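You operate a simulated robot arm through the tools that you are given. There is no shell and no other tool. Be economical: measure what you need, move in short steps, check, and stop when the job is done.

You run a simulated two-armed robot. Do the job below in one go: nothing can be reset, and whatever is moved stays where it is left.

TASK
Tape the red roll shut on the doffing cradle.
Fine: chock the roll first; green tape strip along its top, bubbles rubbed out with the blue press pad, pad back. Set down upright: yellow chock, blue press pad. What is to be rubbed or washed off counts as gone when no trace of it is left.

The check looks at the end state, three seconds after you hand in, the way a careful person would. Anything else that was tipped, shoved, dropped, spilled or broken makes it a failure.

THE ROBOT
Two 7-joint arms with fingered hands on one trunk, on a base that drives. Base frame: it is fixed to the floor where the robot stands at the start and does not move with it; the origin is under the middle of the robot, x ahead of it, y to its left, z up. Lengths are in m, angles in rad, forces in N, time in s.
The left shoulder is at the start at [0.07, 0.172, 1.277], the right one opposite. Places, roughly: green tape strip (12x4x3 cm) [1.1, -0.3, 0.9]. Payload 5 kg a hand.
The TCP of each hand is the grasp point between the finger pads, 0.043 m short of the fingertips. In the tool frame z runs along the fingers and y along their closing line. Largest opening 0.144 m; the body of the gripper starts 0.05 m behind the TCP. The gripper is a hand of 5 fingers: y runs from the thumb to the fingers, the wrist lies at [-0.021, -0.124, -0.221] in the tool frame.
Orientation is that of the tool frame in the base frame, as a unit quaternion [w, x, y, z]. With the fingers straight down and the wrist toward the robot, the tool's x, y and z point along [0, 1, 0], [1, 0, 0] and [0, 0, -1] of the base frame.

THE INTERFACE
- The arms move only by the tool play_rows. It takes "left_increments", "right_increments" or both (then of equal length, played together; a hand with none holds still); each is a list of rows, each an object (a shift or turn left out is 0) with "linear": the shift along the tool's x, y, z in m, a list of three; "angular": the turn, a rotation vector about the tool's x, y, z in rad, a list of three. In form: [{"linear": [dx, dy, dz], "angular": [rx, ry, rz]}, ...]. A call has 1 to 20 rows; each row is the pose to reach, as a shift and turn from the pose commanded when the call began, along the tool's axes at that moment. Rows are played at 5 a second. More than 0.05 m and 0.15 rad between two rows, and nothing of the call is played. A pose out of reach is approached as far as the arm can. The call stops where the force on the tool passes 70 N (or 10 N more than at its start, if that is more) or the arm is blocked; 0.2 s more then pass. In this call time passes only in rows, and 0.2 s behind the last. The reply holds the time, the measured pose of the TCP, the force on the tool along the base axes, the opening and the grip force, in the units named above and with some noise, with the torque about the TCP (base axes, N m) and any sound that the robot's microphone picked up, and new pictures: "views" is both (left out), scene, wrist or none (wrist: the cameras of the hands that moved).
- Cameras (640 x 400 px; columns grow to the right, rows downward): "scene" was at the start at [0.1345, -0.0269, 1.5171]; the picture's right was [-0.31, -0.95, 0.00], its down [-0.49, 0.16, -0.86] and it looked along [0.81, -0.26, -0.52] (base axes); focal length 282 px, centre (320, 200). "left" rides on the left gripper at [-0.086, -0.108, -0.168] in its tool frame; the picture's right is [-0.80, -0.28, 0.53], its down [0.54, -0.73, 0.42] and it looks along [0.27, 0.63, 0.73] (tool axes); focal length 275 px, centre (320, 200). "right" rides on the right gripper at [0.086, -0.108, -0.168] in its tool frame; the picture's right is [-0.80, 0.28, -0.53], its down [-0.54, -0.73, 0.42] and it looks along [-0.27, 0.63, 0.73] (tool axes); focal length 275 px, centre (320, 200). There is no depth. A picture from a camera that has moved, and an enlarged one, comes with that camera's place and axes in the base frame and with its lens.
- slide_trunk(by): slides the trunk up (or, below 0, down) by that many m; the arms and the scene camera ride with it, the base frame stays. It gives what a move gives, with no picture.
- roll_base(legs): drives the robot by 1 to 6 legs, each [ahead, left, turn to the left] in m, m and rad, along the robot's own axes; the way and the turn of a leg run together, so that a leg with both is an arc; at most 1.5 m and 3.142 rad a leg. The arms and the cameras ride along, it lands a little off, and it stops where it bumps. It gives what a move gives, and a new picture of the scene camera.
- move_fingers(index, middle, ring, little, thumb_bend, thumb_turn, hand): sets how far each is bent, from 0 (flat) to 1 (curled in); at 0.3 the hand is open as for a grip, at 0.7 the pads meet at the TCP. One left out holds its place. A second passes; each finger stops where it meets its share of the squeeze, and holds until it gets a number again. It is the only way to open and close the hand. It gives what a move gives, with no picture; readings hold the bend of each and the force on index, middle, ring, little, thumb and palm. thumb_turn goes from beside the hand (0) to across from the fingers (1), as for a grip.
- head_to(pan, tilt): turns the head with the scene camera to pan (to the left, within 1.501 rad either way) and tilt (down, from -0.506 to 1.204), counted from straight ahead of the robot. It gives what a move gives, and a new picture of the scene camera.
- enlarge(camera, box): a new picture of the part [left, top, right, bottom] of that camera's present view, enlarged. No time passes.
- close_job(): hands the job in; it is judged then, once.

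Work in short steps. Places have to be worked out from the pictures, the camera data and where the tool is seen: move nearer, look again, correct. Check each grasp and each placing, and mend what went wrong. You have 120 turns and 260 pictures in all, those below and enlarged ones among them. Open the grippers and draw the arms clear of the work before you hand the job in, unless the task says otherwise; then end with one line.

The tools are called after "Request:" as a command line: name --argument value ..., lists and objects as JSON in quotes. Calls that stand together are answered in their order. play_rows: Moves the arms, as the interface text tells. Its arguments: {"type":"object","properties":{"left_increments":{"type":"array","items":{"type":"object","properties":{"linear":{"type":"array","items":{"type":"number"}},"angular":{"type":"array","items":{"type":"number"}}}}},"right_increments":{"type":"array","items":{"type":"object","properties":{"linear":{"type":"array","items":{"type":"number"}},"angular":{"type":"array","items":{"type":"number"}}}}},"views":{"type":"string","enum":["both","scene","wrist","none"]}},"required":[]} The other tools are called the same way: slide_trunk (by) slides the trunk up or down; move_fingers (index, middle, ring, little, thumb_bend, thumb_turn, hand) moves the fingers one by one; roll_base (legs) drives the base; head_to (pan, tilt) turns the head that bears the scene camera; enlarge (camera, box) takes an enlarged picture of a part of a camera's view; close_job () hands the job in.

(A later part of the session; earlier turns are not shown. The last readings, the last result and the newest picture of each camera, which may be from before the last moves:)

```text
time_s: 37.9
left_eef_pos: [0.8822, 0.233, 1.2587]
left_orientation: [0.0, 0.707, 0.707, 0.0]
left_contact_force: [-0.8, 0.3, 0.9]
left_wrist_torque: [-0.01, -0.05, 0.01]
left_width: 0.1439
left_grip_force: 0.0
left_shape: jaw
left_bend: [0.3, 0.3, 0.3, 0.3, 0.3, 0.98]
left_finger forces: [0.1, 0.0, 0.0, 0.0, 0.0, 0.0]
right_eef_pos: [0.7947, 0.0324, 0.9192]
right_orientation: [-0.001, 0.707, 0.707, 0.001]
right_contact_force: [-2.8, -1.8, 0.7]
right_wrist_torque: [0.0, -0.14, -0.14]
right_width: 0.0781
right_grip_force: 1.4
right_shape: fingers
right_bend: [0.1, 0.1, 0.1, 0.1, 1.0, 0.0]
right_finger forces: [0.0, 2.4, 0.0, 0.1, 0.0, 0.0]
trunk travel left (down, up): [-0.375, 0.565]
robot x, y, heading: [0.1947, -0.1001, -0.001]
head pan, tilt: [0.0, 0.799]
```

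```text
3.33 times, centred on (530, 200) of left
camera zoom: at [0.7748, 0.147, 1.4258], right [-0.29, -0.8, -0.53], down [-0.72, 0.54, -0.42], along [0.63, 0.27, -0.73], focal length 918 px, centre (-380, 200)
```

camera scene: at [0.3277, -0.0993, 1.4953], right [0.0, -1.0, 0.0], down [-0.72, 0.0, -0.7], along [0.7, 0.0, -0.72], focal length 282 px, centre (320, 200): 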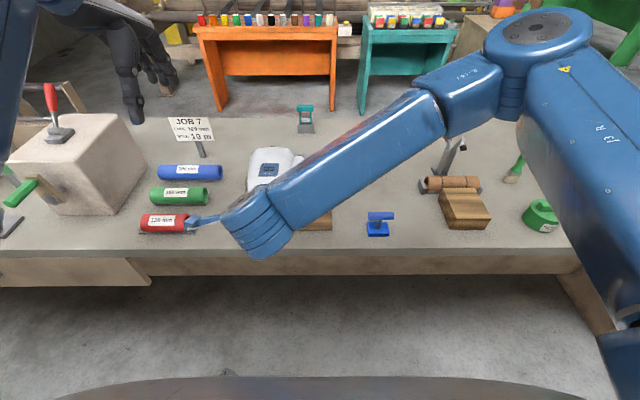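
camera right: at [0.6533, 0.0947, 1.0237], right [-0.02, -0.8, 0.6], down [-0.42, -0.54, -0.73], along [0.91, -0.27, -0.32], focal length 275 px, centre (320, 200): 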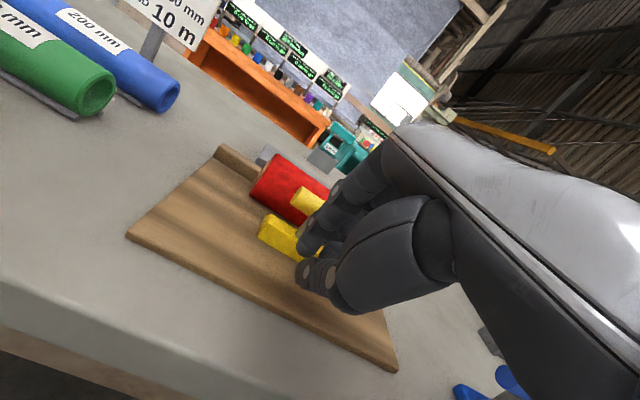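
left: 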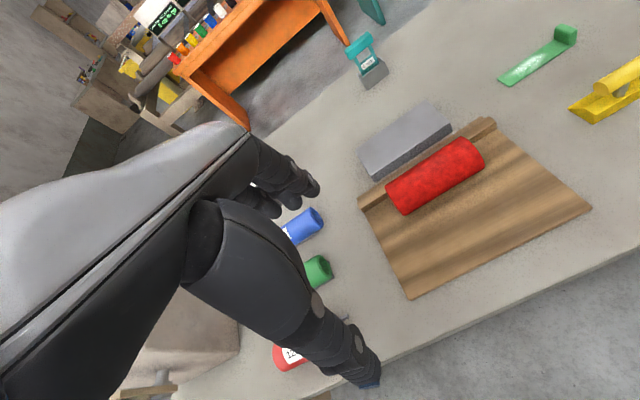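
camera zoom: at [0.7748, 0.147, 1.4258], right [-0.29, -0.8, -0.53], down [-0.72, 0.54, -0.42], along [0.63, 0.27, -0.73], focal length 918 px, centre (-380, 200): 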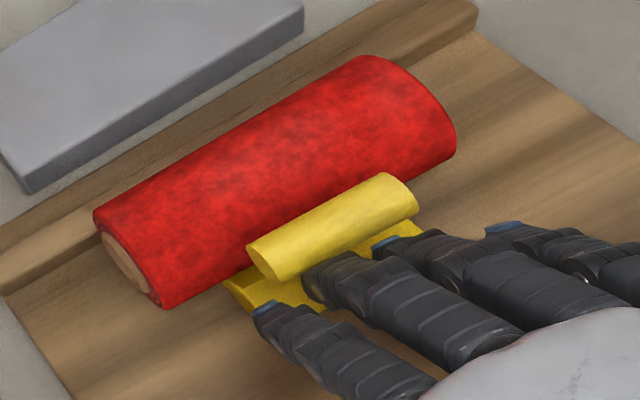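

Contact building. One more 2 mm to seat it.

Request:
play_rows --right_increments '[{"linear": [0, 0.001, 0]}, {"linear": [0, 0.002, 0]}]' --views "none"

Request:
enlarge --camera "left" --box '[470, 140, 590, 260]'

```text
time_s: 38.5
left_eef_pos: [0.8819, 0.2346, 1.2591]
left_orientation: [0.0, 0.708, 0.706, 0.0]
left_contact_force: [1.2, -0.3, -0.5]
left_wrist_torque: [-0.01, -0.03, 0.02]
left_width: 0.1436
left_grip_force: 0.1
left_shape: jaw
left_bend: [0.3, 0.3, 0.3, 0.3, 0.3, 0.98]
left_finger forces: [0.0, 0.0, 0.0, 0.1, 0.1, 0.1]
right_eef_pos: [0.7966, 0.0329, 0.9177]
right_orientation: [0.0, 0.708, 0.707, 0.0]
right_contact_force: [-2.6, -0.1, 1.4]
right_wrist_torque: [-0.01, -0.11, -0.04]
right_width: 0.0782
right_grip_force: 1.0
right_shape: fingers
right_bend: [0.1, 0.1, 0.1, 0.1, 1.0, 0.0]
right_finger forces: [0.0, 2.3, 0.0, 0.1, 0.1, 0.0]
trunk travel left (down, up): [-0.375, 0.565]
robot x, y, heading: [0.2003, -0.1037, -0.005]
head pan, tilt: [0.0, 0.799]
```

```text
3.33 times, centred on (530, 200) of left
camera zoom: at [0.7748, 0.1471, 1.4258], right [-0.29, -0.8, -0.53], down [-0.72, 0.54, -0.42], along [0.63, 0.27, -0.73], focal length 918 px, centre (-380, 200)
```

zoom: 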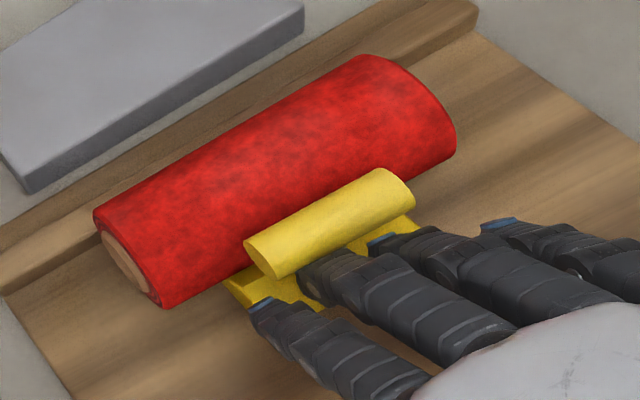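

Still creeping. One more 3 mm.

Request:
play_rows --right_increments '[{"linear": [0, 0.0015, 0]}, {"linear": [0, 0.003, 0]}]' --views "none"

Request:
enlarge --camera "left" --box '[470, 140, 590, 260]'

```text
time_s: 39.1
left_eef_pos: [0.8826, 0.2345, 1.2576]
left_orientation: [0.0, 0.708, 0.706, 0.0]
left_contact_force: [-0.6, -0.1, 0.0]
left_wrist_torque: [0.0, 0.0, -0.03]
left_width: 0.1437
left_grip_force: 0.0
left_shape: jaw
left_bend: [0.3, 0.3, 0.3, 0.3, 0.3, 0.98]
left_finger forces: [0.0, 0.0, 0.1, 0.0, 0.1, 0.0]
right_eef_pos: [0.8003, 0.0326, 0.9178]
right_orientation: [-0.001, 0.708, 0.706, 0.0]
right_contact_force: [-3.6, 0.9, 1.5]
right_wrist_torque: [0.01, -0.12, -0.03]
right_width: 0.0781
right_grip_force: 1.4
right_shape: fingers
right_bend: [0.1, 0.11, 0.1, 0.1, 1.0, 0.0]
right_finger forces: [0.0, 3.0, 0.0, 0.1, 0.0, 0.1]
trunk travel left (down, up): [-0.375, 0.565]
robot x, y, heading: [0.1999, -0.0999, -0.0]
head pan, tilt: [0.0, 0.799]
```

```text
3.33 times, centred on (530, 200) of left
camera zoom: at [0.7747, 0.1472, 1.4258], right [-0.29, -0.8, -0.53], down [-0.72, 0.54, -0.42], along [0.63, 0.27, -0.73], focal length 918 px, centre (-380, 200)
```

zoom: 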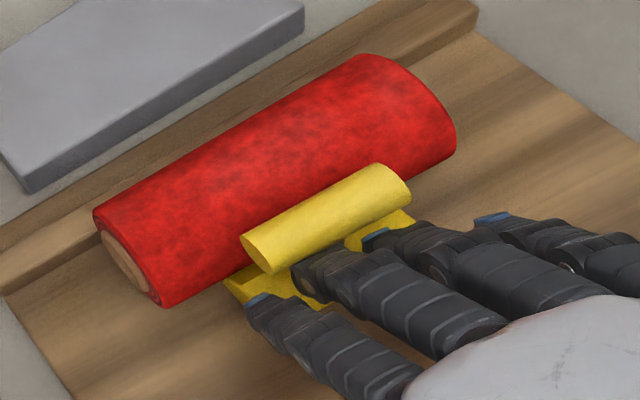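

Force is 3 N with the chock snug. Backing the hand off and up to inspect from the scene camera.

Request:
play_rows --right_increments '[{"linear": [0, -0.02, 0]}, {"linear": [0, -0.05, -0.01]}, {"linear": [0, -0.06, -0.05]}, {"linear": [-0.03, -0.06, -0.1]}, {"linear": [-0.08, -0.06, -0.14]}, {"linear": [-0.12, -0.05, -0.16]}, {"linear": [-0.16, -0.03, -0.18]}, {"linear": [-0.2, 0.0, -0.18]}]' --views "none"

Request:
enlarge --camera "scene" --box '[230, 145, 410, 245]'

Request:
enlarge --camera "left" --box '[470, 140, 590, 260]'

```text
refused: row 4 steps farther than a row can; nothing moved
```

```text
3.56 times, centred on (320, 195) of scene
camera zoom: at [0.3278, -0.1001, 1.4952], right [0.0, -1.0, 0.0], down [-0.72, 0.0, -0.7], along [0.7, 0.0, -0.72], focal length 1001 px, centre (320, 218)
```

zoom: 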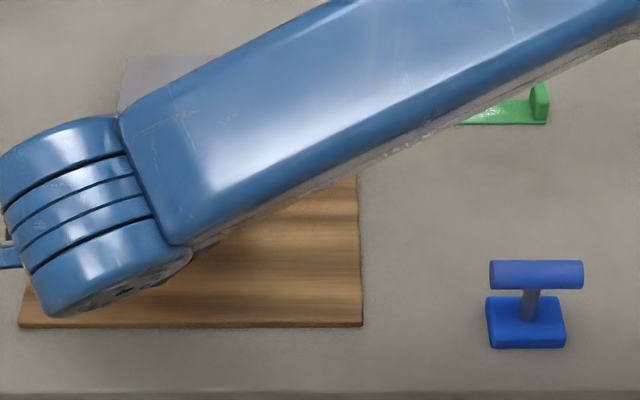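

```text
3.33 times, centred on (530, 200) of left
camera zoom: at [0.7747, 0.1472, 1.4258], right [-0.29, -0.8, -0.53], down [-0.72, 0.54, -0.42], along [0.63, 0.27, -0.73], focal length 918 px, centre (-380, 200)
```

zoom: 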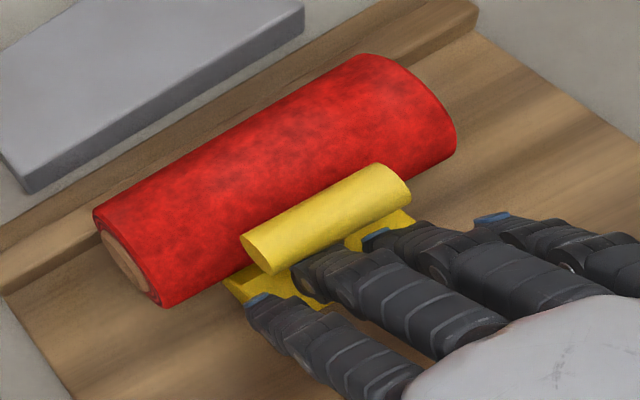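

A row stepped too far; resending with smaller steps.

Request:
play_rows --right_increments '[{"linear": [0, -0.02, 0]}, {"linear": [0, -0.05, -0.01]}, {"linear": [0, -0.06, -0.05]}, {"linear": [0, -0.06, -0.09]}, {"linear": [-0.03, -0.06, -0.12]}, {"linear": [-0.07, -0.06, -0.14]}, {"linear": [-0.11, -0.05, -0.16]}, {"linear": [-0.15, -0.03, -0.18]}, {"linear": [-0.19, -0.01, -0.18]}, {"linear": [-0.23, 0.01, -0.18]}]' --views "none"

Request:
enlarge --camera "scene" --box '[230, 145, 410, 245]'

Request:
enlarge --camera "left" --box '[470, 140, 590, 260]'

```text
time_s: 41.3
left_eef_pos: [0.8827, 0.233, 1.2578]
left_orientation: [0.0, 0.708, 0.706, 0.001]
left_contact_force: [-0.2, -1.4, 1.0]
left_wrist_torque: [0.03, 0.01, 0.02]
left_width: 0.1435
left_grip_force: 0.0
left_shape: jaw
left_bend: [0.3, 0.3, 0.3, 0.3, 0.3, 0.98]
left_finger forces: [0.0, 0.1, 0.0, 0.1, 0.1, 0.0]
right_eef_pos: [0.8119, -0.199, 1.0981]
right_orientation: [-0.001, 0.707, 0.707, 0.0]
right_contact_force: [0.2, -0.5, -0.3]
right_wrist_torque: [0.06, 0.0, 0.02]
right_width: 0.078
right_grip_force: 0.1
right_shape: fingers
right_bend: [0.1, 0.1, 0.1, 0.1, 1.0, 0.0]
right_finger forces: [0.0, 0.0, 0.0, 0.0, 0.1, 0.0]
trunk travel left (down, up): [-0.375, 0.565]
robot x, y, heading: [0.1964, -0.1011, 0.002]
head pan, tilt: [0.0, 0.799]
```

```text
3.56 times, centred on (320, 195) of scene
camera zoom: at [0.3282, -0.1028, 1.4953], right [0.0, -1.0, 0.0], down [-0.72, 0.0, -0.7], along [0.7, 0.0, -0.72], focal length 1001 px, centre (320, 218)
```

zoom: 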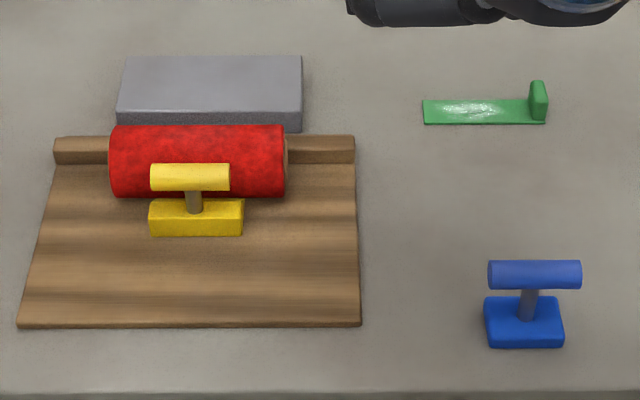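

```text
3.33 times, centred on (530, 200) of left
camera zoom: at [0.7749, 0.1447, 1.4262], right [-0.29, -0.79, -0.54], down [-0.72, 0.54, -0.42], along [0.63, 0.27, -0.73], focal length 918 px, centre (-380, 200)
```

zoom: 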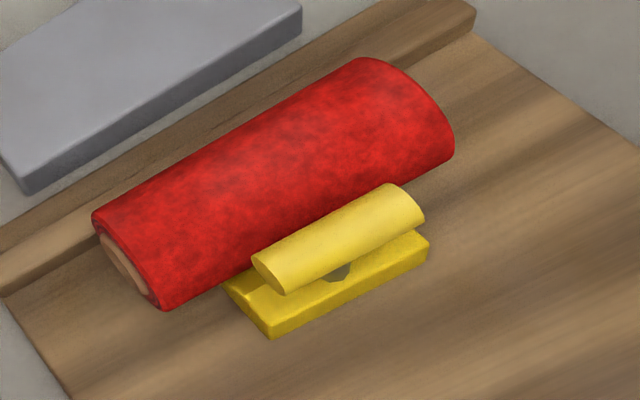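

Roll seated against the rail, with the chock upright at its foot. Zooming in to judge the contact.

Request:
enlarge --camera "scene" --box '[255, 170, 315, 215]'

Request:
enlarge --camera "left" --box '[490, 180, 560, 240]'

```text
8.89 times, centred on (285, 192) of scene
camera zoom: at [0.3282, -0.1028, 1.4953], right [0.0, -1.0, 0.0], down [-0.72, 0.0, -0.7], along [0.7, 0.0, -0.72], focal length 2503 px, centre (631, 267)
```

zoom: 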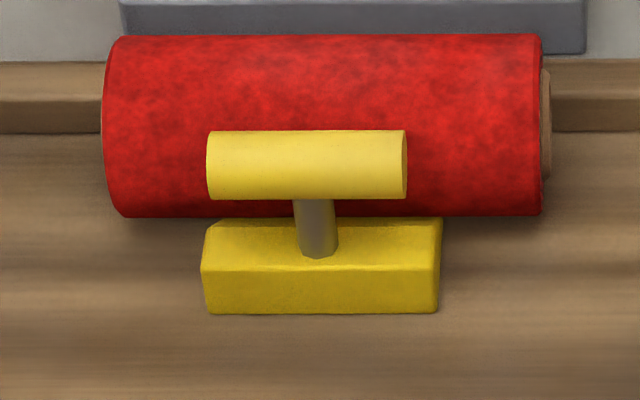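

```text
6.67 times, centred on (525, 210) of left
camera zoom: at [0.7749, 0.1447, 1.4262], right [-0.29, -0.79, -0.54], down [-0.72, 0.54, -0.42], along [0.63, 0.27, -0.73], focal length 1835 px, centre (-1047, 133)
```

zoom: 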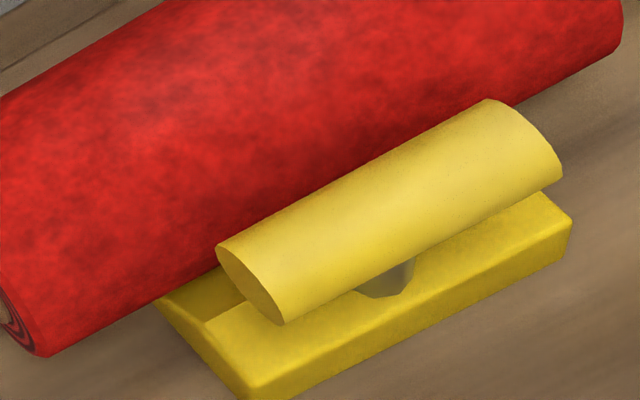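

The chock's slope sits under the roll's near side and looks good. Next the strip: I'll open the hand, yaw it 90° so it pinches the tab along y, and move above the tab.

Request:
move_fingers --hand "right" --index 0.4 --middle 0.4 --ring 0.4 --little 0.4 --thumb_bend 0.4 --thumb_turn 1.0

Request:
play_rows --right_increments '[{"linear": [-0.01, 0.024, 0.0], "angular": [0, 0, -0.131]}, {"linear": [-0.02, 0.047, 0.0], "angular": [0, 0, -0.262]}, {"linear": [-0.03, 0.071, 0.0], "angular": [0, 0, -0.393]}, {"linear": [-0.04, 0.094, 0.0], "angular": [0, 0, -0.524]}, {"linear": [-0.05, 0.118, 0.0], "angular": [0, 0, -0.655]}, {"linear": [-0.06, 0.142, 0.0], "angular": [0, 0, -0.785]}, {"linear": [-0.07, 0.165, 0.01], "angular": [0, 0, -0.916]}, {"linear": [-0.08, 0.189, 0.02], "angular": [0, 0, -1.047]}, {"linear": [-0.09, 0.212, 0.03], "angular": [0, 0, -1.178]}, {"linear": [-0.1, 0.236, 0.04], "angular": [0, 0, -1.309]}, {"linear": [-0.11, 0.26, 0.05], "angular": [0, 0, -1.44]}, {"linear": [-0.118, 0.283, 0.06], "angular": [0, 0, -1.571]}]' --views "both"

```text
time_s: 42.3
left_eef_pos: [0.8832, 0.2329, 1.2581]
left_orientation: [0.0, 0.707, 0.707, 0.0]
left_contact_force: [0.5, -0.2, -0.1]
left_wrist_torque: [0.01, 0.03, 0.0]
left_width: 0.1437
left_grip_force: 0.1
left_shape: jaw
left_bend: [0.3, 0.3, 0.3, 0.3, 0.3, 0.98]
left_finger forces: [0.0, 0.1, 0.1, 0.0, 0.0, 0.0]
right_eef_pos: [0.8125, -0.1981, 1.0958]
right_orientation: [0.001, 0.708, 0.706, 0.0]
right_contact_force: [-0.5, -0.2, -0.4]
right_wrist_torque: [0.03, 0.0, -0.02]
right_width: 0.1144
right_grip_force: 0.1
right_shape: fingers
right_bend: [0.4, 0.4, 0.4, 0.4, 0.4, 0.99]
right_finger forces: [0.0, 0.1, 0.0, 0.0, 0.0, 0.0]
trunk travel left (down, up): [-0.375, 0.565]
robot x, y, heading: [0.1955, -0.1026, 0.0]
head pan, tilt: [0.0, 0.799]
```

```text
time_s: 44.9
left_eef_pos: [0.8848, 0.2357, 1.2561]
left_orientation: [-0.001, 0.708, 0.706, -0.001]
left_contact_force: [1.0, -1.2, -2.4]
left_wrist_torque: [0.06, 0.1, -0.04]
left_width: 0.1439
left_grip_force: 0.0
left_shape: jaw
left_bend: [0.3, 0.3, 0.3, 0.3, 0.3, 0.98]
left_finger forces: [0.1, 0.0, 0.0, 0.0, 0.0, 0.1]
right_eef_pos: [1.0673, -0.2748, 1.0564]
right_orientation: [0.127, 0.402, 0.904, 0.067]
right_contact_force: [-0.7, 4.1, -0.8]
right_wrist_torque: [-0.32, -0.08, 0.0]
right_width: 0.1144
right_grip_force: 0.1
right_shape: fingers
right_bend: [0.4, 0.4, 0.4, 0.4, 0.4, 0.99]
right_finger forces: [0.1, 0.1, 0.1, 0.0, 0.0, 0.1]
right hand out of reach, approached as far as the arm can: row 7, 8, 9, 10, 11, 12
trunk travel left (down, up): [-0.375, 0.565]
robot x, y, heading: [0.2, -0.1019, -0.003]
head pan, tilt: [0.0, 0.799]
camera scene: at [0.3306, -0.0971, 1.4947], right [0.0, -1.0, 0.0], down [-0.72, 0.0, -0.7], along [0.7, 0.0, -0.72], focal length 282 px, centre (320, 200)
camera right: at [0.8867, -0.2874, 1.1765], right [0.56, -0.41, 0.72], down [-0.04, -0.88, -0.47], along [0.82, 0.23, -0.51], focal length 275 px, centre (320, 200)
```

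scene: 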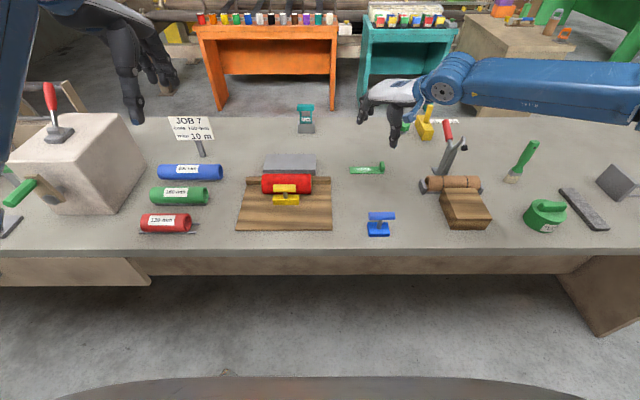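
right: 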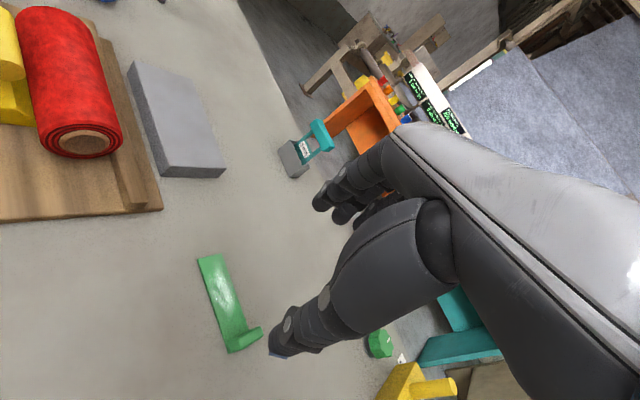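

The wrist can't yaw that far at this range. I'll return to yaw 0 and pinch the tab across its width (along x) instead; first a close look at the tab.

Request:
enlarge --camera "right" --box '[180, 240, 300, 370]'

Request:
enlarge --camera "scene" --box '[340, 155, 395, 185]'

Request:
play_rows --right_increments '[{"linear": [0, -0.02, -0.01], "angular": [0, 0, 0.1]}, {"linear": [0, -0.04, -0.02], "angular": [0, 0, 0.2]}]' --views "none"

```text
3.08 times, centred on (240, 305) of right
camera zoom: at [0.8867, -0.2874, 1.1765], right [0.56, -0.41, 0.72], down [-0.04, -0.88, -0.47], along [0.82, 0.23, -0.51], focal length 847 px, centre (566, -123)
```

zoom: 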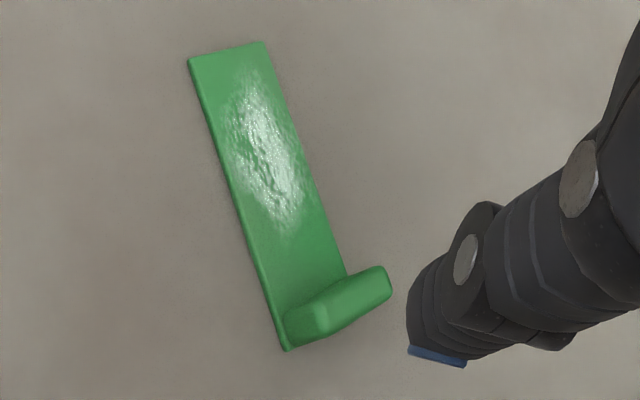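

```text
11.64 times, centred on (368, 170) of scene
camera zoom: at [0.3306, -0.0971, 1.4947], right [0.0, -1.0, 0.0], down [-0.72, 0.0, -0.7], along [0.7, 0.0, -0.72], focal length 3277 px, centre (-233, 549)
```

zoom: 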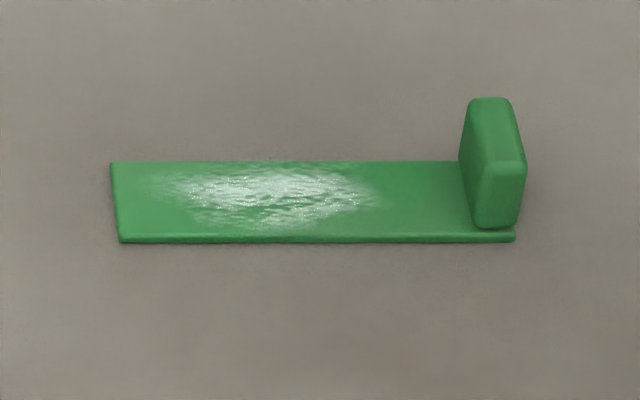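

```text
time_s: 45.5
left_eef_pos: [0.8824, 0.2334, 1.2563]
left_orientation: [0.0, 0.708, 0.706, 0.0]
left_contact_force: [-0.4, -0.4, -0.3]
left_wrist_torque: [0.0, 0.01, -0.01]
left_width: 0.1441
left_grip_force: 0.0
left_shape: jaw
left_bend: [0.3, 0.3, 0.3, 0.3, 0.3, 0.98]
left_finger forces: [0.0, 0.0, 0.0, 0.0, 0.0, 0.0]
right_eef_pos: [1.0337, -0.305, 1.0704]
right_orientation: [0.12, 0.491, 0.859, 0.084]
right_contact_force: [1.3, -0.4, 0.4]
right_wrist_torque: [0.0, 0.03, -0.02]
right_width: 0.1142
right_grip_force: 0.0
right_shape: fingers
right_bend: [0.4, 0.4, 0.4, 0.4, 0.4, 0.99]
right_finger forces: [0.0, 0.1, 0.1, 0.1, 0.0, 0.0]
trunk travel left (down, up): [-0.375, 0.565]
robot x, y, heading: [0.1974, -0.1031, -0.002]
head pan, tilt: [0.0, 0.799]
```

Tab is about 16×30×27 mm, centred near (1.106, −0.316). I'll restore the default orientation.

Request:
play_rows --right_increments '[{"angular": [0.0586, 0.0104, 0.1057]}, {"angular": [0.1172, 0.0207, 0.2114]}, {"angular": [0.1759, 0.0311, 0.3172]}, {"angular": [0.2345, 0.0414, 0.4229]}, {"angular": [0.2931, 0.0518, 0.5286]}]' --views "none"

Request:
move_fingers --hand "right" --index 0.45 --middle 0.45 --ring 1.0 --little 1.0 --thumb_bend 0.45

```text
time_s: 46.7
left_eef_pos: [0.8847, 0.2342, 1.2573]
left_orientation: [-0.001, 0.708, 0.706, 0.0]
left_contact_force: [0.0, 0.0, 0.1]
left_wrist_torque: [-0.01, 0.0, 0.01]
left_width: 0.1439
left_grip_force: 0.0
left_shape: jaw
left_bend: [0.3, 0.3, 0.3, 0.3, 0.3, 0.98]
left_finger forces: [0.0, 0.0, 0.0, 0.0, 0.0, 0.0]
right_eef_pos: [1.0348, -0.3042, 1.0683]
right_orientation: [0.0, 0.707, 0.707, -0.001]
right_contact_force: [0.4, -0.2, 0.0]
right_wrist_torque: [0.01, 0.02, -0.03]
right_width: 0.1141
right_grip_force: 0.1
right_shape: fingers
right_bend: [0.4, 0.4, 0.4, 0.4, 0.4, 0.99]
right_finger forces: [0.0, 0.0, 0.0, 0.1, 0.0, 0.0]
trunk travel left (down, up): [-0.375, 0.565]
robot x, y, heading: [0.1958, -0.1028, 0.002]
head pan, tilt: [0.0, 0.799]
```

```text
time_s: 47.7
left_eef_pos: [0.8823, 0.2337, 1.2566]
left_orientation: [-0.001, 0.708, 0.706, 0.001]
left_contact_force: [-0.5, 0.4, 0.0]
left_wrist_torque: [-0.02, 0.0, 0.01]
left_width: 0.1436
left_grip_force: 0.1
left_shape: jaw
left_bend: [0.3, 0.3, 0.3, 0.3, 0.3, 0.98]
left_finger forces: [0.0, 0.0, 0.0, 0.0, 0.1, 0.0]
right_eef_pos: [1.035, -0.3049, 1.0692]
right_orientation: [0.001, 0.708, 0.707, 0.0]
right_contact_force: [0.1, -0.8, 0.4]
right_wrist_torque: [0.0, 0.01, 0.01]
right_width: 0.0972
right_grip_force: 0.1
right_shape: fingers
right_bend: [0.45, 0.45, 1.0, 1.0, 0.45, 0.99]
right_finger forces: [0.0, 0.0, 0.0, 0.0, 0.0, 0.0]
trunk travel left (down, up): [-0.375, 0.565]
robot x, y, heading: [0.1976, -0.1007, -0.004]
head pan, tilt: [0.0, 0.799]
```

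Moving over the tab and down to z≈0.935, with the middle finger curled away as well.

Request:
move_fingers --hand "right" --middle 1.0

Request:
play_rows --right_increments '[{"linear": [-0.006, 0.035, 0.0]}, {"linear": [-0.0115, 0.071, 0.0]}, {"linear": [-0.0115, 0.071, 0.045]}, {"linear": [-0.0115, 0.071, 0.09]}, {"linear": [-0.0115, 0.071, 0.125]}]' --views "none"

Request:
enlarge --camera "right" --box '[180, 100, 400, 300]'

Request:
enlarge --camera "scene" --box '[340, 120, 420, 190]'

```text
time_s: 48.7
left_eef_pos: [0.8836, 0.2334, 1.2571]
left_orientation: [0.0, 0.708, 0.707, 0.0]
left_contact_force: [0.0, 0.0, -0.2]
left_wrist_torque: [-0.01, -0.01, -0.01]
left_width: 0.1439
left_grip_force: 0.2
left_shape: jaw
left_bend: [0.3, 0.3, 0.3, 0.3, 0.3, 0.98]
left_finger forces: [0.0, 0.1, 0.0, 0.0, 0.0, 0.0]
right_eef_pos: [1.0333, -0.3059, 1.0694]
right_orientation: [0.001, 0.708, 0.706, 0.0]
right_contact_force: [0.5, 0.0, 0.4]
right_wrist_torque: [0.01, 0.0, -0.01]
right_width: 0.0968
right_grip_force: 0.0
right_shape: fingers
right_bend: [0.45, 1.0, 1.0, 1.0, 0.45, 0.99]
right_finger forces: [0.0, 0.0, 0.0, 0.0, 0.0, 0.0]
trunk travel left (down, up): [-0.375, 0.565]
robot x, y, heading: [0.199, -0.0983, 0.001]
head pan, tilt: [0.0, 0.799]
```

```text
time_s: 49.9
left_eef_pos: [0.8832, 0.234, 1.2575]
left_orientation: [-0.001, 0.708, 0.706, 0.0]
left_contact_force: [-0.2, -0.5, -0.1]
left_wrist_torque: [-0.02, 0.05, -0.01]
left_width: 0.1439
left_grip_force: 0.1
left_shape: jaw
left_bend: [0.3, 0.3, 0.3, 0.3, 0.3, 0.98]
left_finger forces: [0.0, 0.0, 0.1, 0.0, 0.0, 0.1]
right_eef_pos: [1.1053, -0.317, 0.9439]
right_orientation: [0.001, 0.708, 0.707, 0.0]
right_contact_force: [-0.1, -0.1, 1.0]
right_wrist_torque: [0.02, 0.05, -0.02]
right_width: 0.0968
right_grip_force: 0.0
right_shape: fingers
right_bend: [0.45, 1.0, 1.0, 1.0, 0.45, 0.99]
right_finger forces: [0.0, 0.0, 0.0, 0.1, 0.0, 0.0]
trunk travel left (down, up): [-0.375, 0.565]
robot x, y, heading: [0.2003, -0.0996, -0.002]
head pan, tilt: [0.0, 0.799]
```

```text
2.00 times, centred on (290, 200) of right
camera zoom: at [0.9956, -0.2311, 1.1107], right [0.28, -0.8, 0.54], down [-0.73, -0.54, -0.42], along [0.63, -0.27, -0.73], focal length 551 px, centre (380, 200)
```

zoom: 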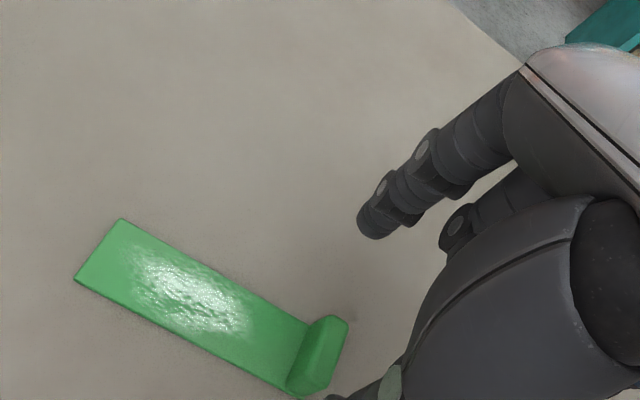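

```text
5.71 times, centred on (380, 155) of scene
camera zoom: at [0.3291, -0.1003, 1.4952], right [0.0, -1.0, 0.0], down [-0.72, 0.0, -0.7], along [0.7, 0.0, -0.72], focal length 1609 px, centre (-23, 457)
```

zoom: 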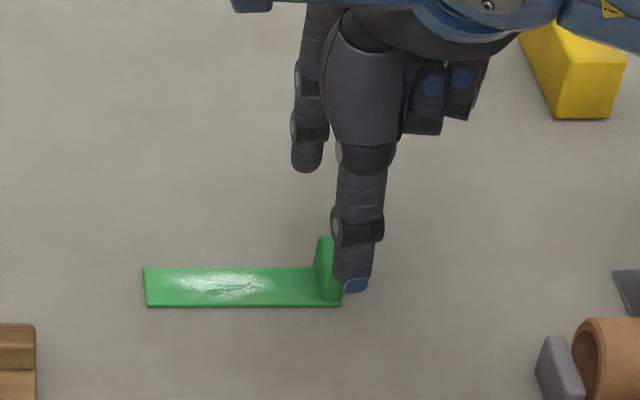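

Thumb lines up with the tab, and index and middle straddle the line opposite it, so I'll use both. Lowering to z≈0.900 and closing gently.

Request:
move_fingers --hand "right" --middle 0.45

Request:
play_rows --right_increments '[{"linear": [0, 0, 0.015]}, {"linear": [0, 0, 0.03]}, {"linear": [0, 0, 0.038]}, {"linear": [0, 0, 0.043]}]' --views "none"

Request:
enlarge --camera "scene" --box '[340, 120, 420, 190]'

Request:
enlarge --camera "left" --box '[480, 0, 640, 130]'

```text
time_s: 50.9
left_eef_pos: [0.8834, 0.2332, 1.2575]
left_orientation: [0.0, 0.707, 0.707, 0.0]
left_contact_force: [0.0, 0.6, 1.3]
left_wrist_torque: [0.01, -0.01, 0.02]
left_width: 0.1438
left_grip_force: 0.0
left_shape: jaw
left_bend: [0.3, 0.3, 0.3, 0.3, 0.3, 0.98]
left_finger forces: [0.1, 0.0, 0.1, 0.0, 0.1, 0.1]
right_eef_pos: [1.1048, -0.3167, 0.9445]
right_orientation: [0.001, 0.707, 0.707, -0.001]
right_contact_force: [-0.1, -1.4, 0.4]
right_wrist_torque: [-0.03, 0.02, 0.03]
right_width: 0.0968
right_grip_force: 0.2
right_shape: fingers
right_bend: [0.45, 0.45, 1.0, 1.0, 0.45, 0.99]
right_finger forces: [0.1, 0.0, 0.1, 0.1, 0.0, 0.0]
trunk travel left (down, up): [-0.375, 0.565]
robot x, y, heading: [0.2, -0.1028, 0.001]
head pan, tilt: [0.0, 0.799]
```

```text
time_s: 51.9
left_eef_pos: [0.883, 0.2336, 1.2581]
left_orientation: [0.0, 0.708, 0.706, 0.0]
left_contact_force: [-0.7, -0.3, 0.1]
left_wrist_torque: [0.0, 0.02, 0.02]
left_width: 0.1439
left_grip_force: 0.1
left_shape: jaw
left_bend: [0.3, 0.3, 0.3, 0.3, 0.3, 0.98]
left_finger forces: [0.0, 0.0, 0.0, 0.0, 0.0, 0.0]
right_eef_pos: [1.1062, -0.3177, 0.9001]
right_orientation: [0.0, 0.708, 0.706, -0.001]
right_contact_force: [-0.1, -0.8, -0.4]
right_wrist_torque: [0.01, -0.04, -0.01]
right_width: 0.0968
right_grip_force: 0.1
right_shape: fingers
right_bend: [0.45, 0.45, 1.0, 1.0, 0.45, 0.99]
right_finger forces: [0.1, 0.0, 0.0, 0.0, 0.1, 0.0]
trunk travel left (down, up): [-0.375, 0.565]
robot x, y, heading: [0.2011, -0.0987, -0.005]
head pan, tilt: [0.0, 0.799]
```

```text
5.71 times, centred on (380, 155) of scene
camera zoom: at [0.3285, -0.1004, 1.4952], right [0.0, -1.0, 0.0], down [-0.72, 0.0, -0.7], along [0.7, 0.0, -0.72], focal length 1609 px, centre (-23, 457)
```

zoom: 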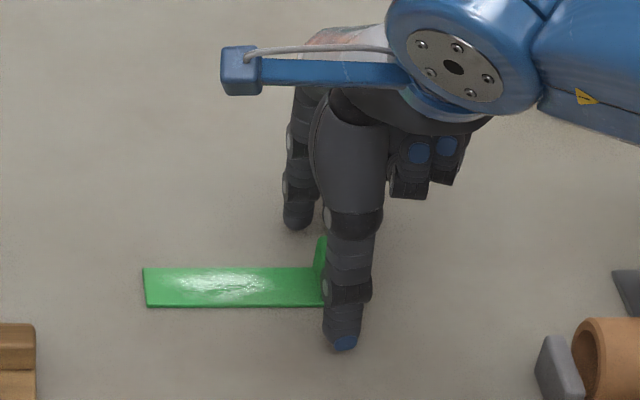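

```text
3.08 times, centred on (560, 65) of left
camera zoom: at [0.7754, 0.1469, 1.4256], right [-0.29, -0.8, -0.53], down [-0.72, 0.54, -0.42], along [0.63, 0.27, -0.73], focal length 847 px, centre (-418, 615)
```

zoom: 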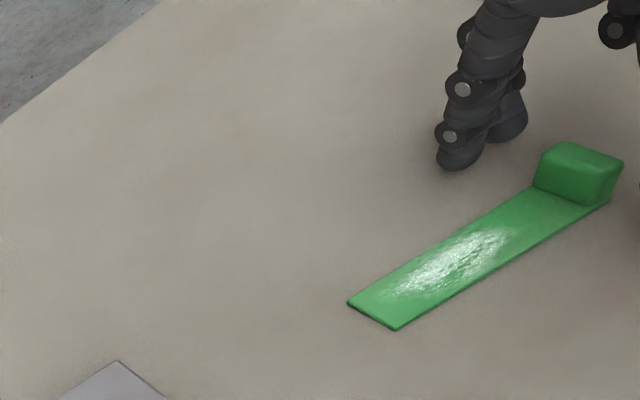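

Alignment is good. Nudging 3 mm left, then closing.

Request:
play_rows --right_increments '[{"linear": [0.003, 0, 0]}]' --views "none"

Request:
move_fingers --hand "right" --index 0.72 --middle 0.72 --thumb_bend 0.72

Request:
enlarge --camera "scene" --box '[340, 120, 420, 190]'

Request:
enlarge --camera "left" --box '[480, 0, 640, 130]'

```text
time_s: 52.3
left_eef_pos: [0.8831, 0.2335, 1.2577]
left_orientation: [0.0, 0.708, 0.706, 0.0]
left_contact_force: [-0.2, -0.4, 0.3]
left_wrist_torque: [0.0, 0.03, -0.03]
left_width: 0.1439
left_grip_force: 0.1
left_shape: jaw
left_bend: [0.3, 0.3, 0.3, 0.3, 0.3, 0.98]
left_finger forces: [0.0, 0.0, 0.0, 0.0, 0.0, 0.0]
right_eef_pos: [1.1051, -0.3145, 0.9008]
right_orientation: [0.0, 0.707, 0.707, 0.0]
right_contact_force: [-0.4, 0.8, -0.2]
right_wrist_torque: [0.01, -0.03, 0.03]
right_width: 0.0967
right_grip_force: 0.0
right_shape: fingers
right_bend: [0.45, 0.45, 1.0, 1.0, 0.45, 0.99]
right_finger forces: [0.0, 0.1, 0.1, 0.0, 0.0, 0.0]
trunk travel left (down, up): [-0.375, 0.565]
robot x, y, heading: [0.1982, -0.0993, -0.002]
head pan, tilt: [0.0, 0.799]
```

```text
time_s: 53.3
left_eef_pos: [0.8814, 0.2328, 1.258]
left_orientation: [0.0, 0.708, 0.707, -0.001]
left_contact_force: [-0.3, 1.0, -0.1]
left_wrist_torque: [0.0, 0.0, 0.01]
left_width: 0.1438
left_grip_force: 0.1
left_shape: jaw
left_bend: [0.3, 0.3, 0.3, 0.3, 0.3, 0.98]
left_finger forces: [0.0, 0.1, 0.1, 0.1, 0.0, 0.0]
right_eef_pos: [1.105, -0.3152, 0.9014]
right_orientation: [0.0, 0.708, 0.707, 0.0]
right_contact_force: [0.0, 0.5, -0.1]
right_wrist_torque: [-0.04, 0.01, -0.03]
right_width: 0.0231
right_grip_force: 17.6
right_shape: fingers
right_bend: [0.71, 0.63, 1.0, 1.0, 0.64, 1.0]
right_finger forces: [8.3, 12.9, 0.1, 0.1, 14.8, 0.0]
trunk travel left (down, up): [-0.375, 0.565]
robot x, y, heading: [0.1991, -0.0997, -0.001]
head pan, tilt: [0.0, 0.799]
```

```text
5.71 times, centred on (380, 155) of scene
camera zoom: at [0.3283, -0.1002, 1.4952], right [0.0, -1.0, 0.0], down [-0.72, 0.0, -0.7], along [0.7, 0.0, -0.72], focal length 1609 px, centre (-23, 457)
```

zoom: 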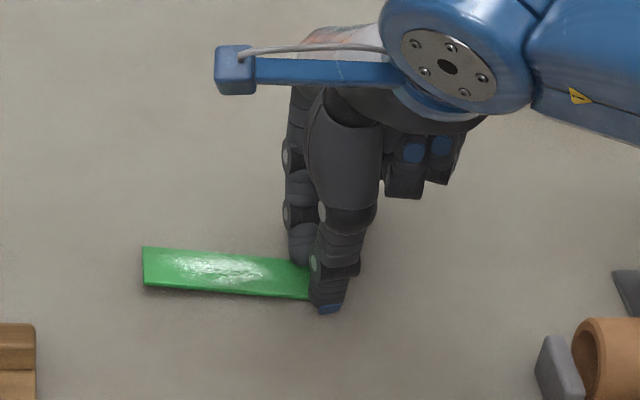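

```text
3.08 times, centred on (560, 65) of left
camera zoom: at [0.7752, 0.147, 1.4256], right [-0.29, -0.8, -0.53], down [-0.72, 0.54, -0.42], along [0.63, 0.27, -0.73], focal length 847 px, centre (-418, 615)
```

zoom: 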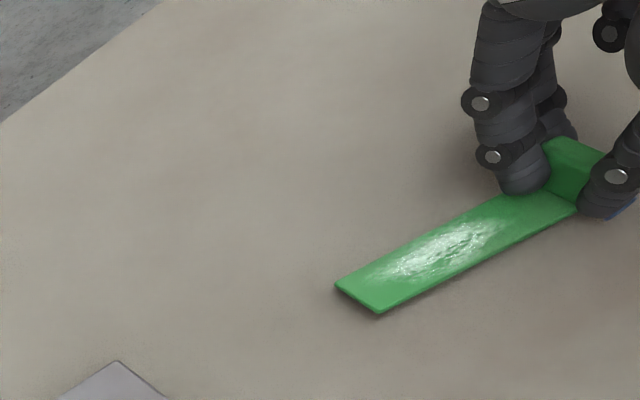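

Middle and thumb hold the tab, with the index braced on its inner side; the strip has turned slightly. I'll lift and inspect.

Request:
play_rows --right_increments '[{"linear": [0, 0, -0.02]}, {"linear": [0, 0, -0.06]}, {"linear": [0, -0.02, -0.1]}]' --views "none"

Request:
enlarge --camera "scene" --box '[340, 100, 440, 190]'

Request:
enlarge --camera "left" --box '[480, 0, 640, 130]'

Request:
enlarge --camera "right" --box '[180, 100, 400, 300]'

```text
time_s: 54.1
left_eef_pos: [0.8803, 0.2337, 1.2589]
left_orientation: [0.001, 0.708, 0.707, 0.001]
left_contact_force: [-0.2, 0.4, 0.8]
left_wrist_torque: [0.04, -0.07, 0.02]
left_width: 0.1439
left_grip_force: 0.0
left_shape: jaw
left_bend: [0.3, 0.3, 0.3, 0.3, 0.3, 0.98]
left_finger forces: [0.0, 0.0, 0.0, 0.1, 0.0, 0.0]
right_eef_pos: [1.0829, -0.3138, 1.0027]
right_orientation: [0.001, 0.707, 0.707, -0.001]
right_contact_force: [-0.2, 1.1, -0.3]
right_wrist_torque: [-0.01, -0.07, -0.02]
right_width: 0.0226
right_grip_force: 18.0
right_shape: fingers
right_bend: [0.71, 0.63, 1.0, 1.0, 0.64, 1.0]
right_finger forces: [8.3, 13.0, 0.1, 0.1, 14.7, 0.0]
trunk travel left (down, up): [-0.375, 0.565]
robot x, y, heading: [0.1974, -0.1046, -0.001]
head pan, tilt: [0.0, 0.799]
```

```text
4.44 times, centred on (390, 145) of scene
camera zoom: at [0.3261, -0.1005, 1.4953], right [0.0, -1.0, 0.0], down [-0.72, 0.0, -0.7], along [0.7, 0.0, -0.72], focal length 1252 px, centre (9, 444)
```

zoom: 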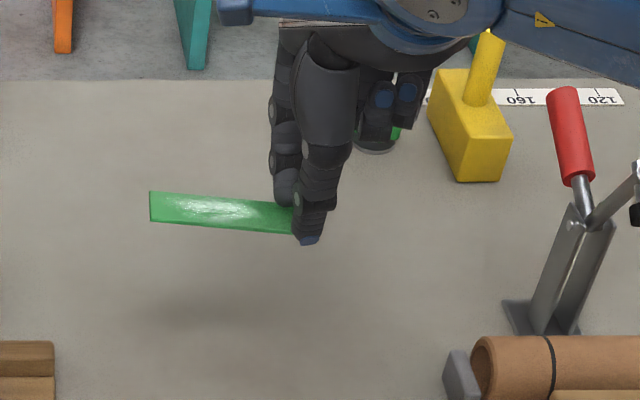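

```text
3.08 times, centred on (560, 65) of left
camera zoom: at [0.773, 0.1469, 1.4266], right [-0.28, -0.8, -0.53], down [-0.72, 0.54, -0.42], along [0.63, 0.27, -0.73], focal length 847 px, centre (-418, 615)
```

zoom: 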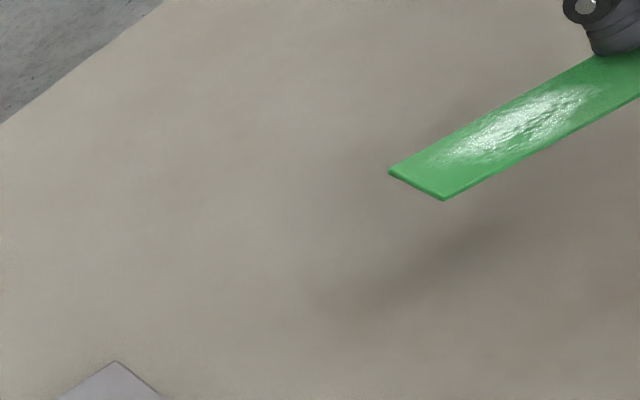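

```text
2.00 times, centred on (290, 200) of right
camera zoom: at [0.9735, -0.2291, 1.1682], right [0.28, -0.8, 0.54], down [-0.73, -0.54, -0.42], along [0.63, -0.27, -0.73], focal length 551 px, centre (380, 200)
```

zoom: 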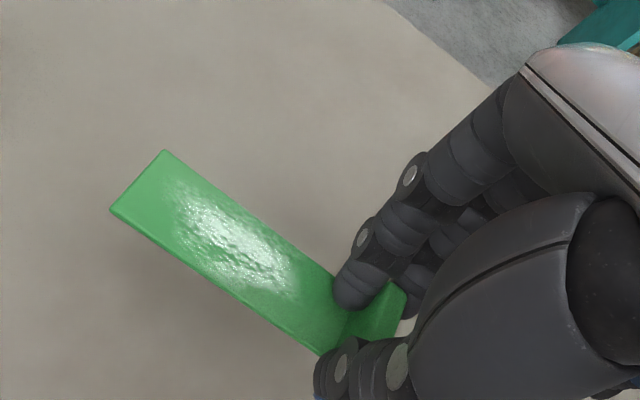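

Strip firmly held. It's yawed about 4° and the free end is up about 5°. I'll carry it above the roll, correcting yaw and pitch.

Request:
play_rows --right_increments '[{"linear": [0.0, -0.02, -0.02], "angular": [0, -0.04, -0.04]}, {"linear": [0.03, -0.05, -0.02], "angular": [0, -0.08, -0.077]}, {"linear": [0.07, -0.07, -0.02], "angular": [0, -0.08, -0.077]}, {"linear": [0.11, -0.09, -0.02], "angular": [0, -0.08, -0.077]}, {"linear": [0.15, -0.094, -0.02], "angular": [0, -0.08, -0.077]}, {"linear": [0.19, -0.094, -0.02], "angular": [0, -0.08, -0.077]}, {"linear": [0.23, -0.094, -0.02], "angular": [0, -0.08, -0.077]}, {"linear": [0.266, -0.094, -0.02], "angular": [0, -0.08, -0.077]}]' --views "none"

Request:
enlarge --camera "scene" --box '[240, 140, 340, 220]'

Request:
enlarge --camera "left" --box '[420, 60, 620, 220]'

Request:
enlarge --camera "right" --box '[140, 100, 400, 320]'

```text
time_s: 55.9
left_eef_pos: [0.8825, 0.2357, 1.2565]
left_orientation: [0.001, 0.708, 0.706, -0.001]
left_contact_force: [0.8, 0.2, -0.6]
left_wrist_torque: [-0.05, 0.0, 0.01]
left_width: 0.144
left_grip_force: 0.1
left_shape: jaw
left_bend: [0.3, 0.3, 0.3, 0.3, 0.3, 0.98]
left_finger forces: [0.0, 0.0, 0.0, 0.0, 0.0, 0.0]
right_eef_pos: [0.9925, -0.0466, 1.0213]
right_orientation: [0.03, 0.68, 0.732, -0.029]
right_contact_force: [0.6, 0.4, -0.5]
right_wrist_torque: [-0.02, 0.05, 0.01]
right_width: 0.0228
right_grip_force: 17.5
right_shape: fingers
right_bend: [0.71, 0.63, 1.0, 1.0, 0.64, 1.0]
right_finger forces: [8.3, 12.9, 0.1, 0.0, 14.2, 0.0]
trunk travel left (down, up): [-0.375, 0.565]
robot x, y, heading: [0.1985, -0.0973, -0.001]
head pan, tilt: [0.0, 0.799]
```

```text
5.00 times, centred on (290, 180) of scene
camera zoom: at [0.3286, -0.0979, 1.4951], right [0.0, -1.0, 0.0], down [-0.72, 0.0, -0.7], along [0.7, 0.0, -0.72], focal length 1408 px, centre (470, 300)
```

zoom: 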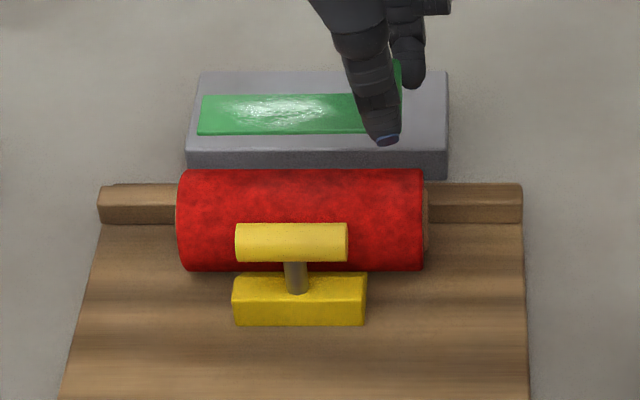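

```text
2.50 times, centred on (520, 140) of left
camera zoom: at [0.7757, 0.1491, 1.425], right [-0.29, -0.8, -0.53], down [-0.72, 0.54, -0.42], along [0.63, 0.26, -0.73], focal length 688 px, centre (-180, 350)
```

zoom: 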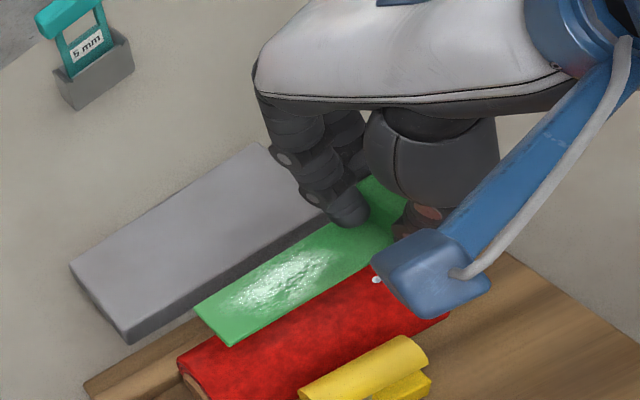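

```text
1.82 times, centred on (270, 210) of right
camera zoom: at [0.8754, 0.0434, 1.179], right [0.34, -0.73, 0.6], down [-0.68, -0.63, -0.37], along [0.65, -0.28, -0.71], focal length 500 px, centre (411, 182)
```

zoom: 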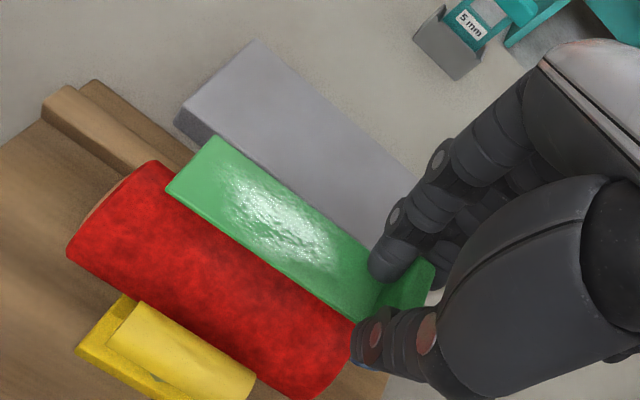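

Strip is nearly level and parallel, its centre near x≈0.988 against the roll top at 0.992. Lowering 3.8 cm and checking.

Request:
play_rows --right_increments '[{"linear": [0.001, 0.003, 0.02]}, {"linear": [0.003, 0.003, 0.038]}]' --views "none"

Request:
enlarge --camera "scene" --box '[250, 150, 330, 210]'

Request:
enlarge --camera "left" --box '[440, 110, 600, 240]'

Request:
enlarge --camera "right" --box '[140, 100, 400, 320]'

```text
time_s: 56.5
left_eef_pos: [0.883, 0.2338, 1.2573]
left_orientation: [0.0, 0.708, 0.706, 0.0]
left_contact_force: [0.7, -0.1, -0.1]
left_wrist_torque: [-0.01, 0.01, -0.03]
left_width: 0.1439
left_grip_force: 0.0
left_shape: jaw
left_bend: [0.3, 0.3, 0.3, 0.3, 0.3, 0.98]
left_finger forces: [0.0, 0.0, 0.0, 0.1, 0.1, 0.0]
right_eef_pos: [0.9961, -0.047, 0.9827]
right_orientation: [0.029, 0.679, 0.733, -0.029]
right_contact_force: [0.0, -0.1, -0.2]
right_wrist_torque: [0.02, -0.01, 0.01]
right_width: 0.0224
right_grip_force: 18.5
right_shape: fingers
right_bend: [0.71, 0.63, 1.0, 1.0, 0.64, 1.0]
right_finger forces: [8.3, 12.8, 0.0, 0.1, 14.4, 0.0]
trunk travel left (down, up): [-0.375, 0.565]
robot x, y, heading: [0.1983, -0.0983, -0.005]
head pan, tilt: [0.0, 0.799]
```

```text
6.67 times, centred on (290, 180) of scene
camera zoom: at [0.3288, -0.0996, 1.4951], right [0.0, -1.0, 0.0], down [-0.72, 0.0, -0.7], along [0.7, 0.0, -0.72], focal length 1877 px, centre (520, 333)
```

zoom: 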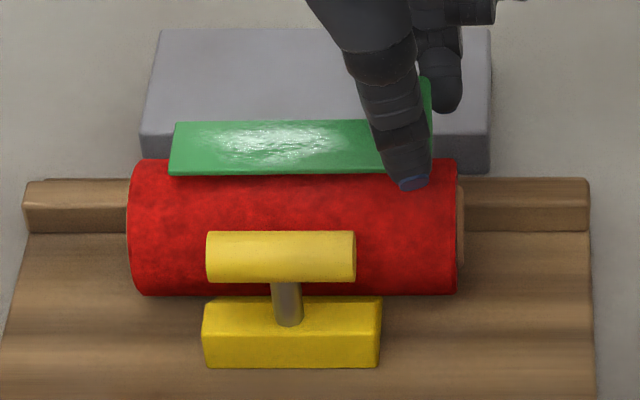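

```text
3.08 times, centred on (520, 175) of left
camera zoom: at [0.7757, 0.1478, 1.4253], right [-0.29, -0.8, -0.53], down [-0.73, 0.54, -0.42], along [0.63, 0.27, -0.73], focal length 847 px, centre (-295, 277)
```

zoom: 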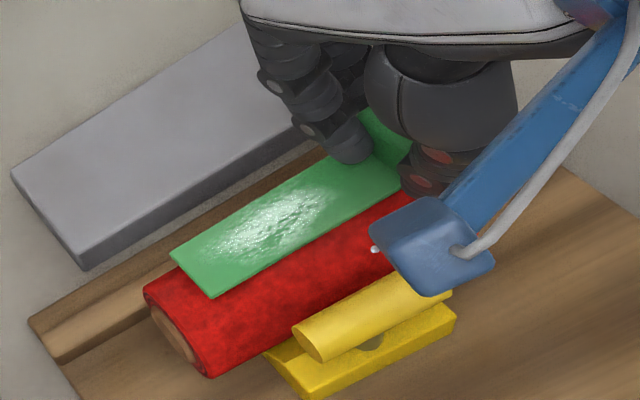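

```text
1.82 times, centred on (270, 210) of right
camera zoom: at [0.878, 0.0425, 1.1413], right [0.34, -0.73, 0.6], down [-0.68, -0.63, -0.38], along [0.65, -0.28, -0.71], focal length 500 px, centre (411, 182)
```

zoom: 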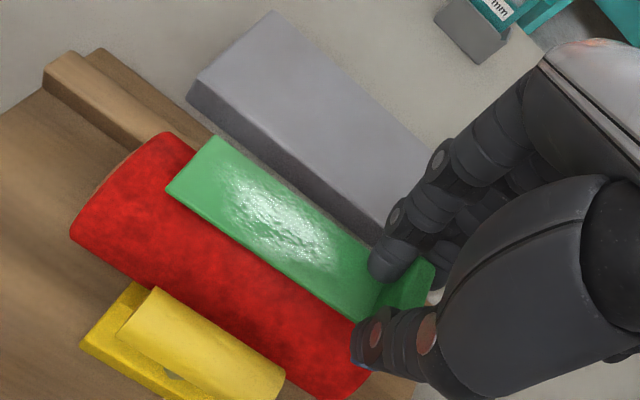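

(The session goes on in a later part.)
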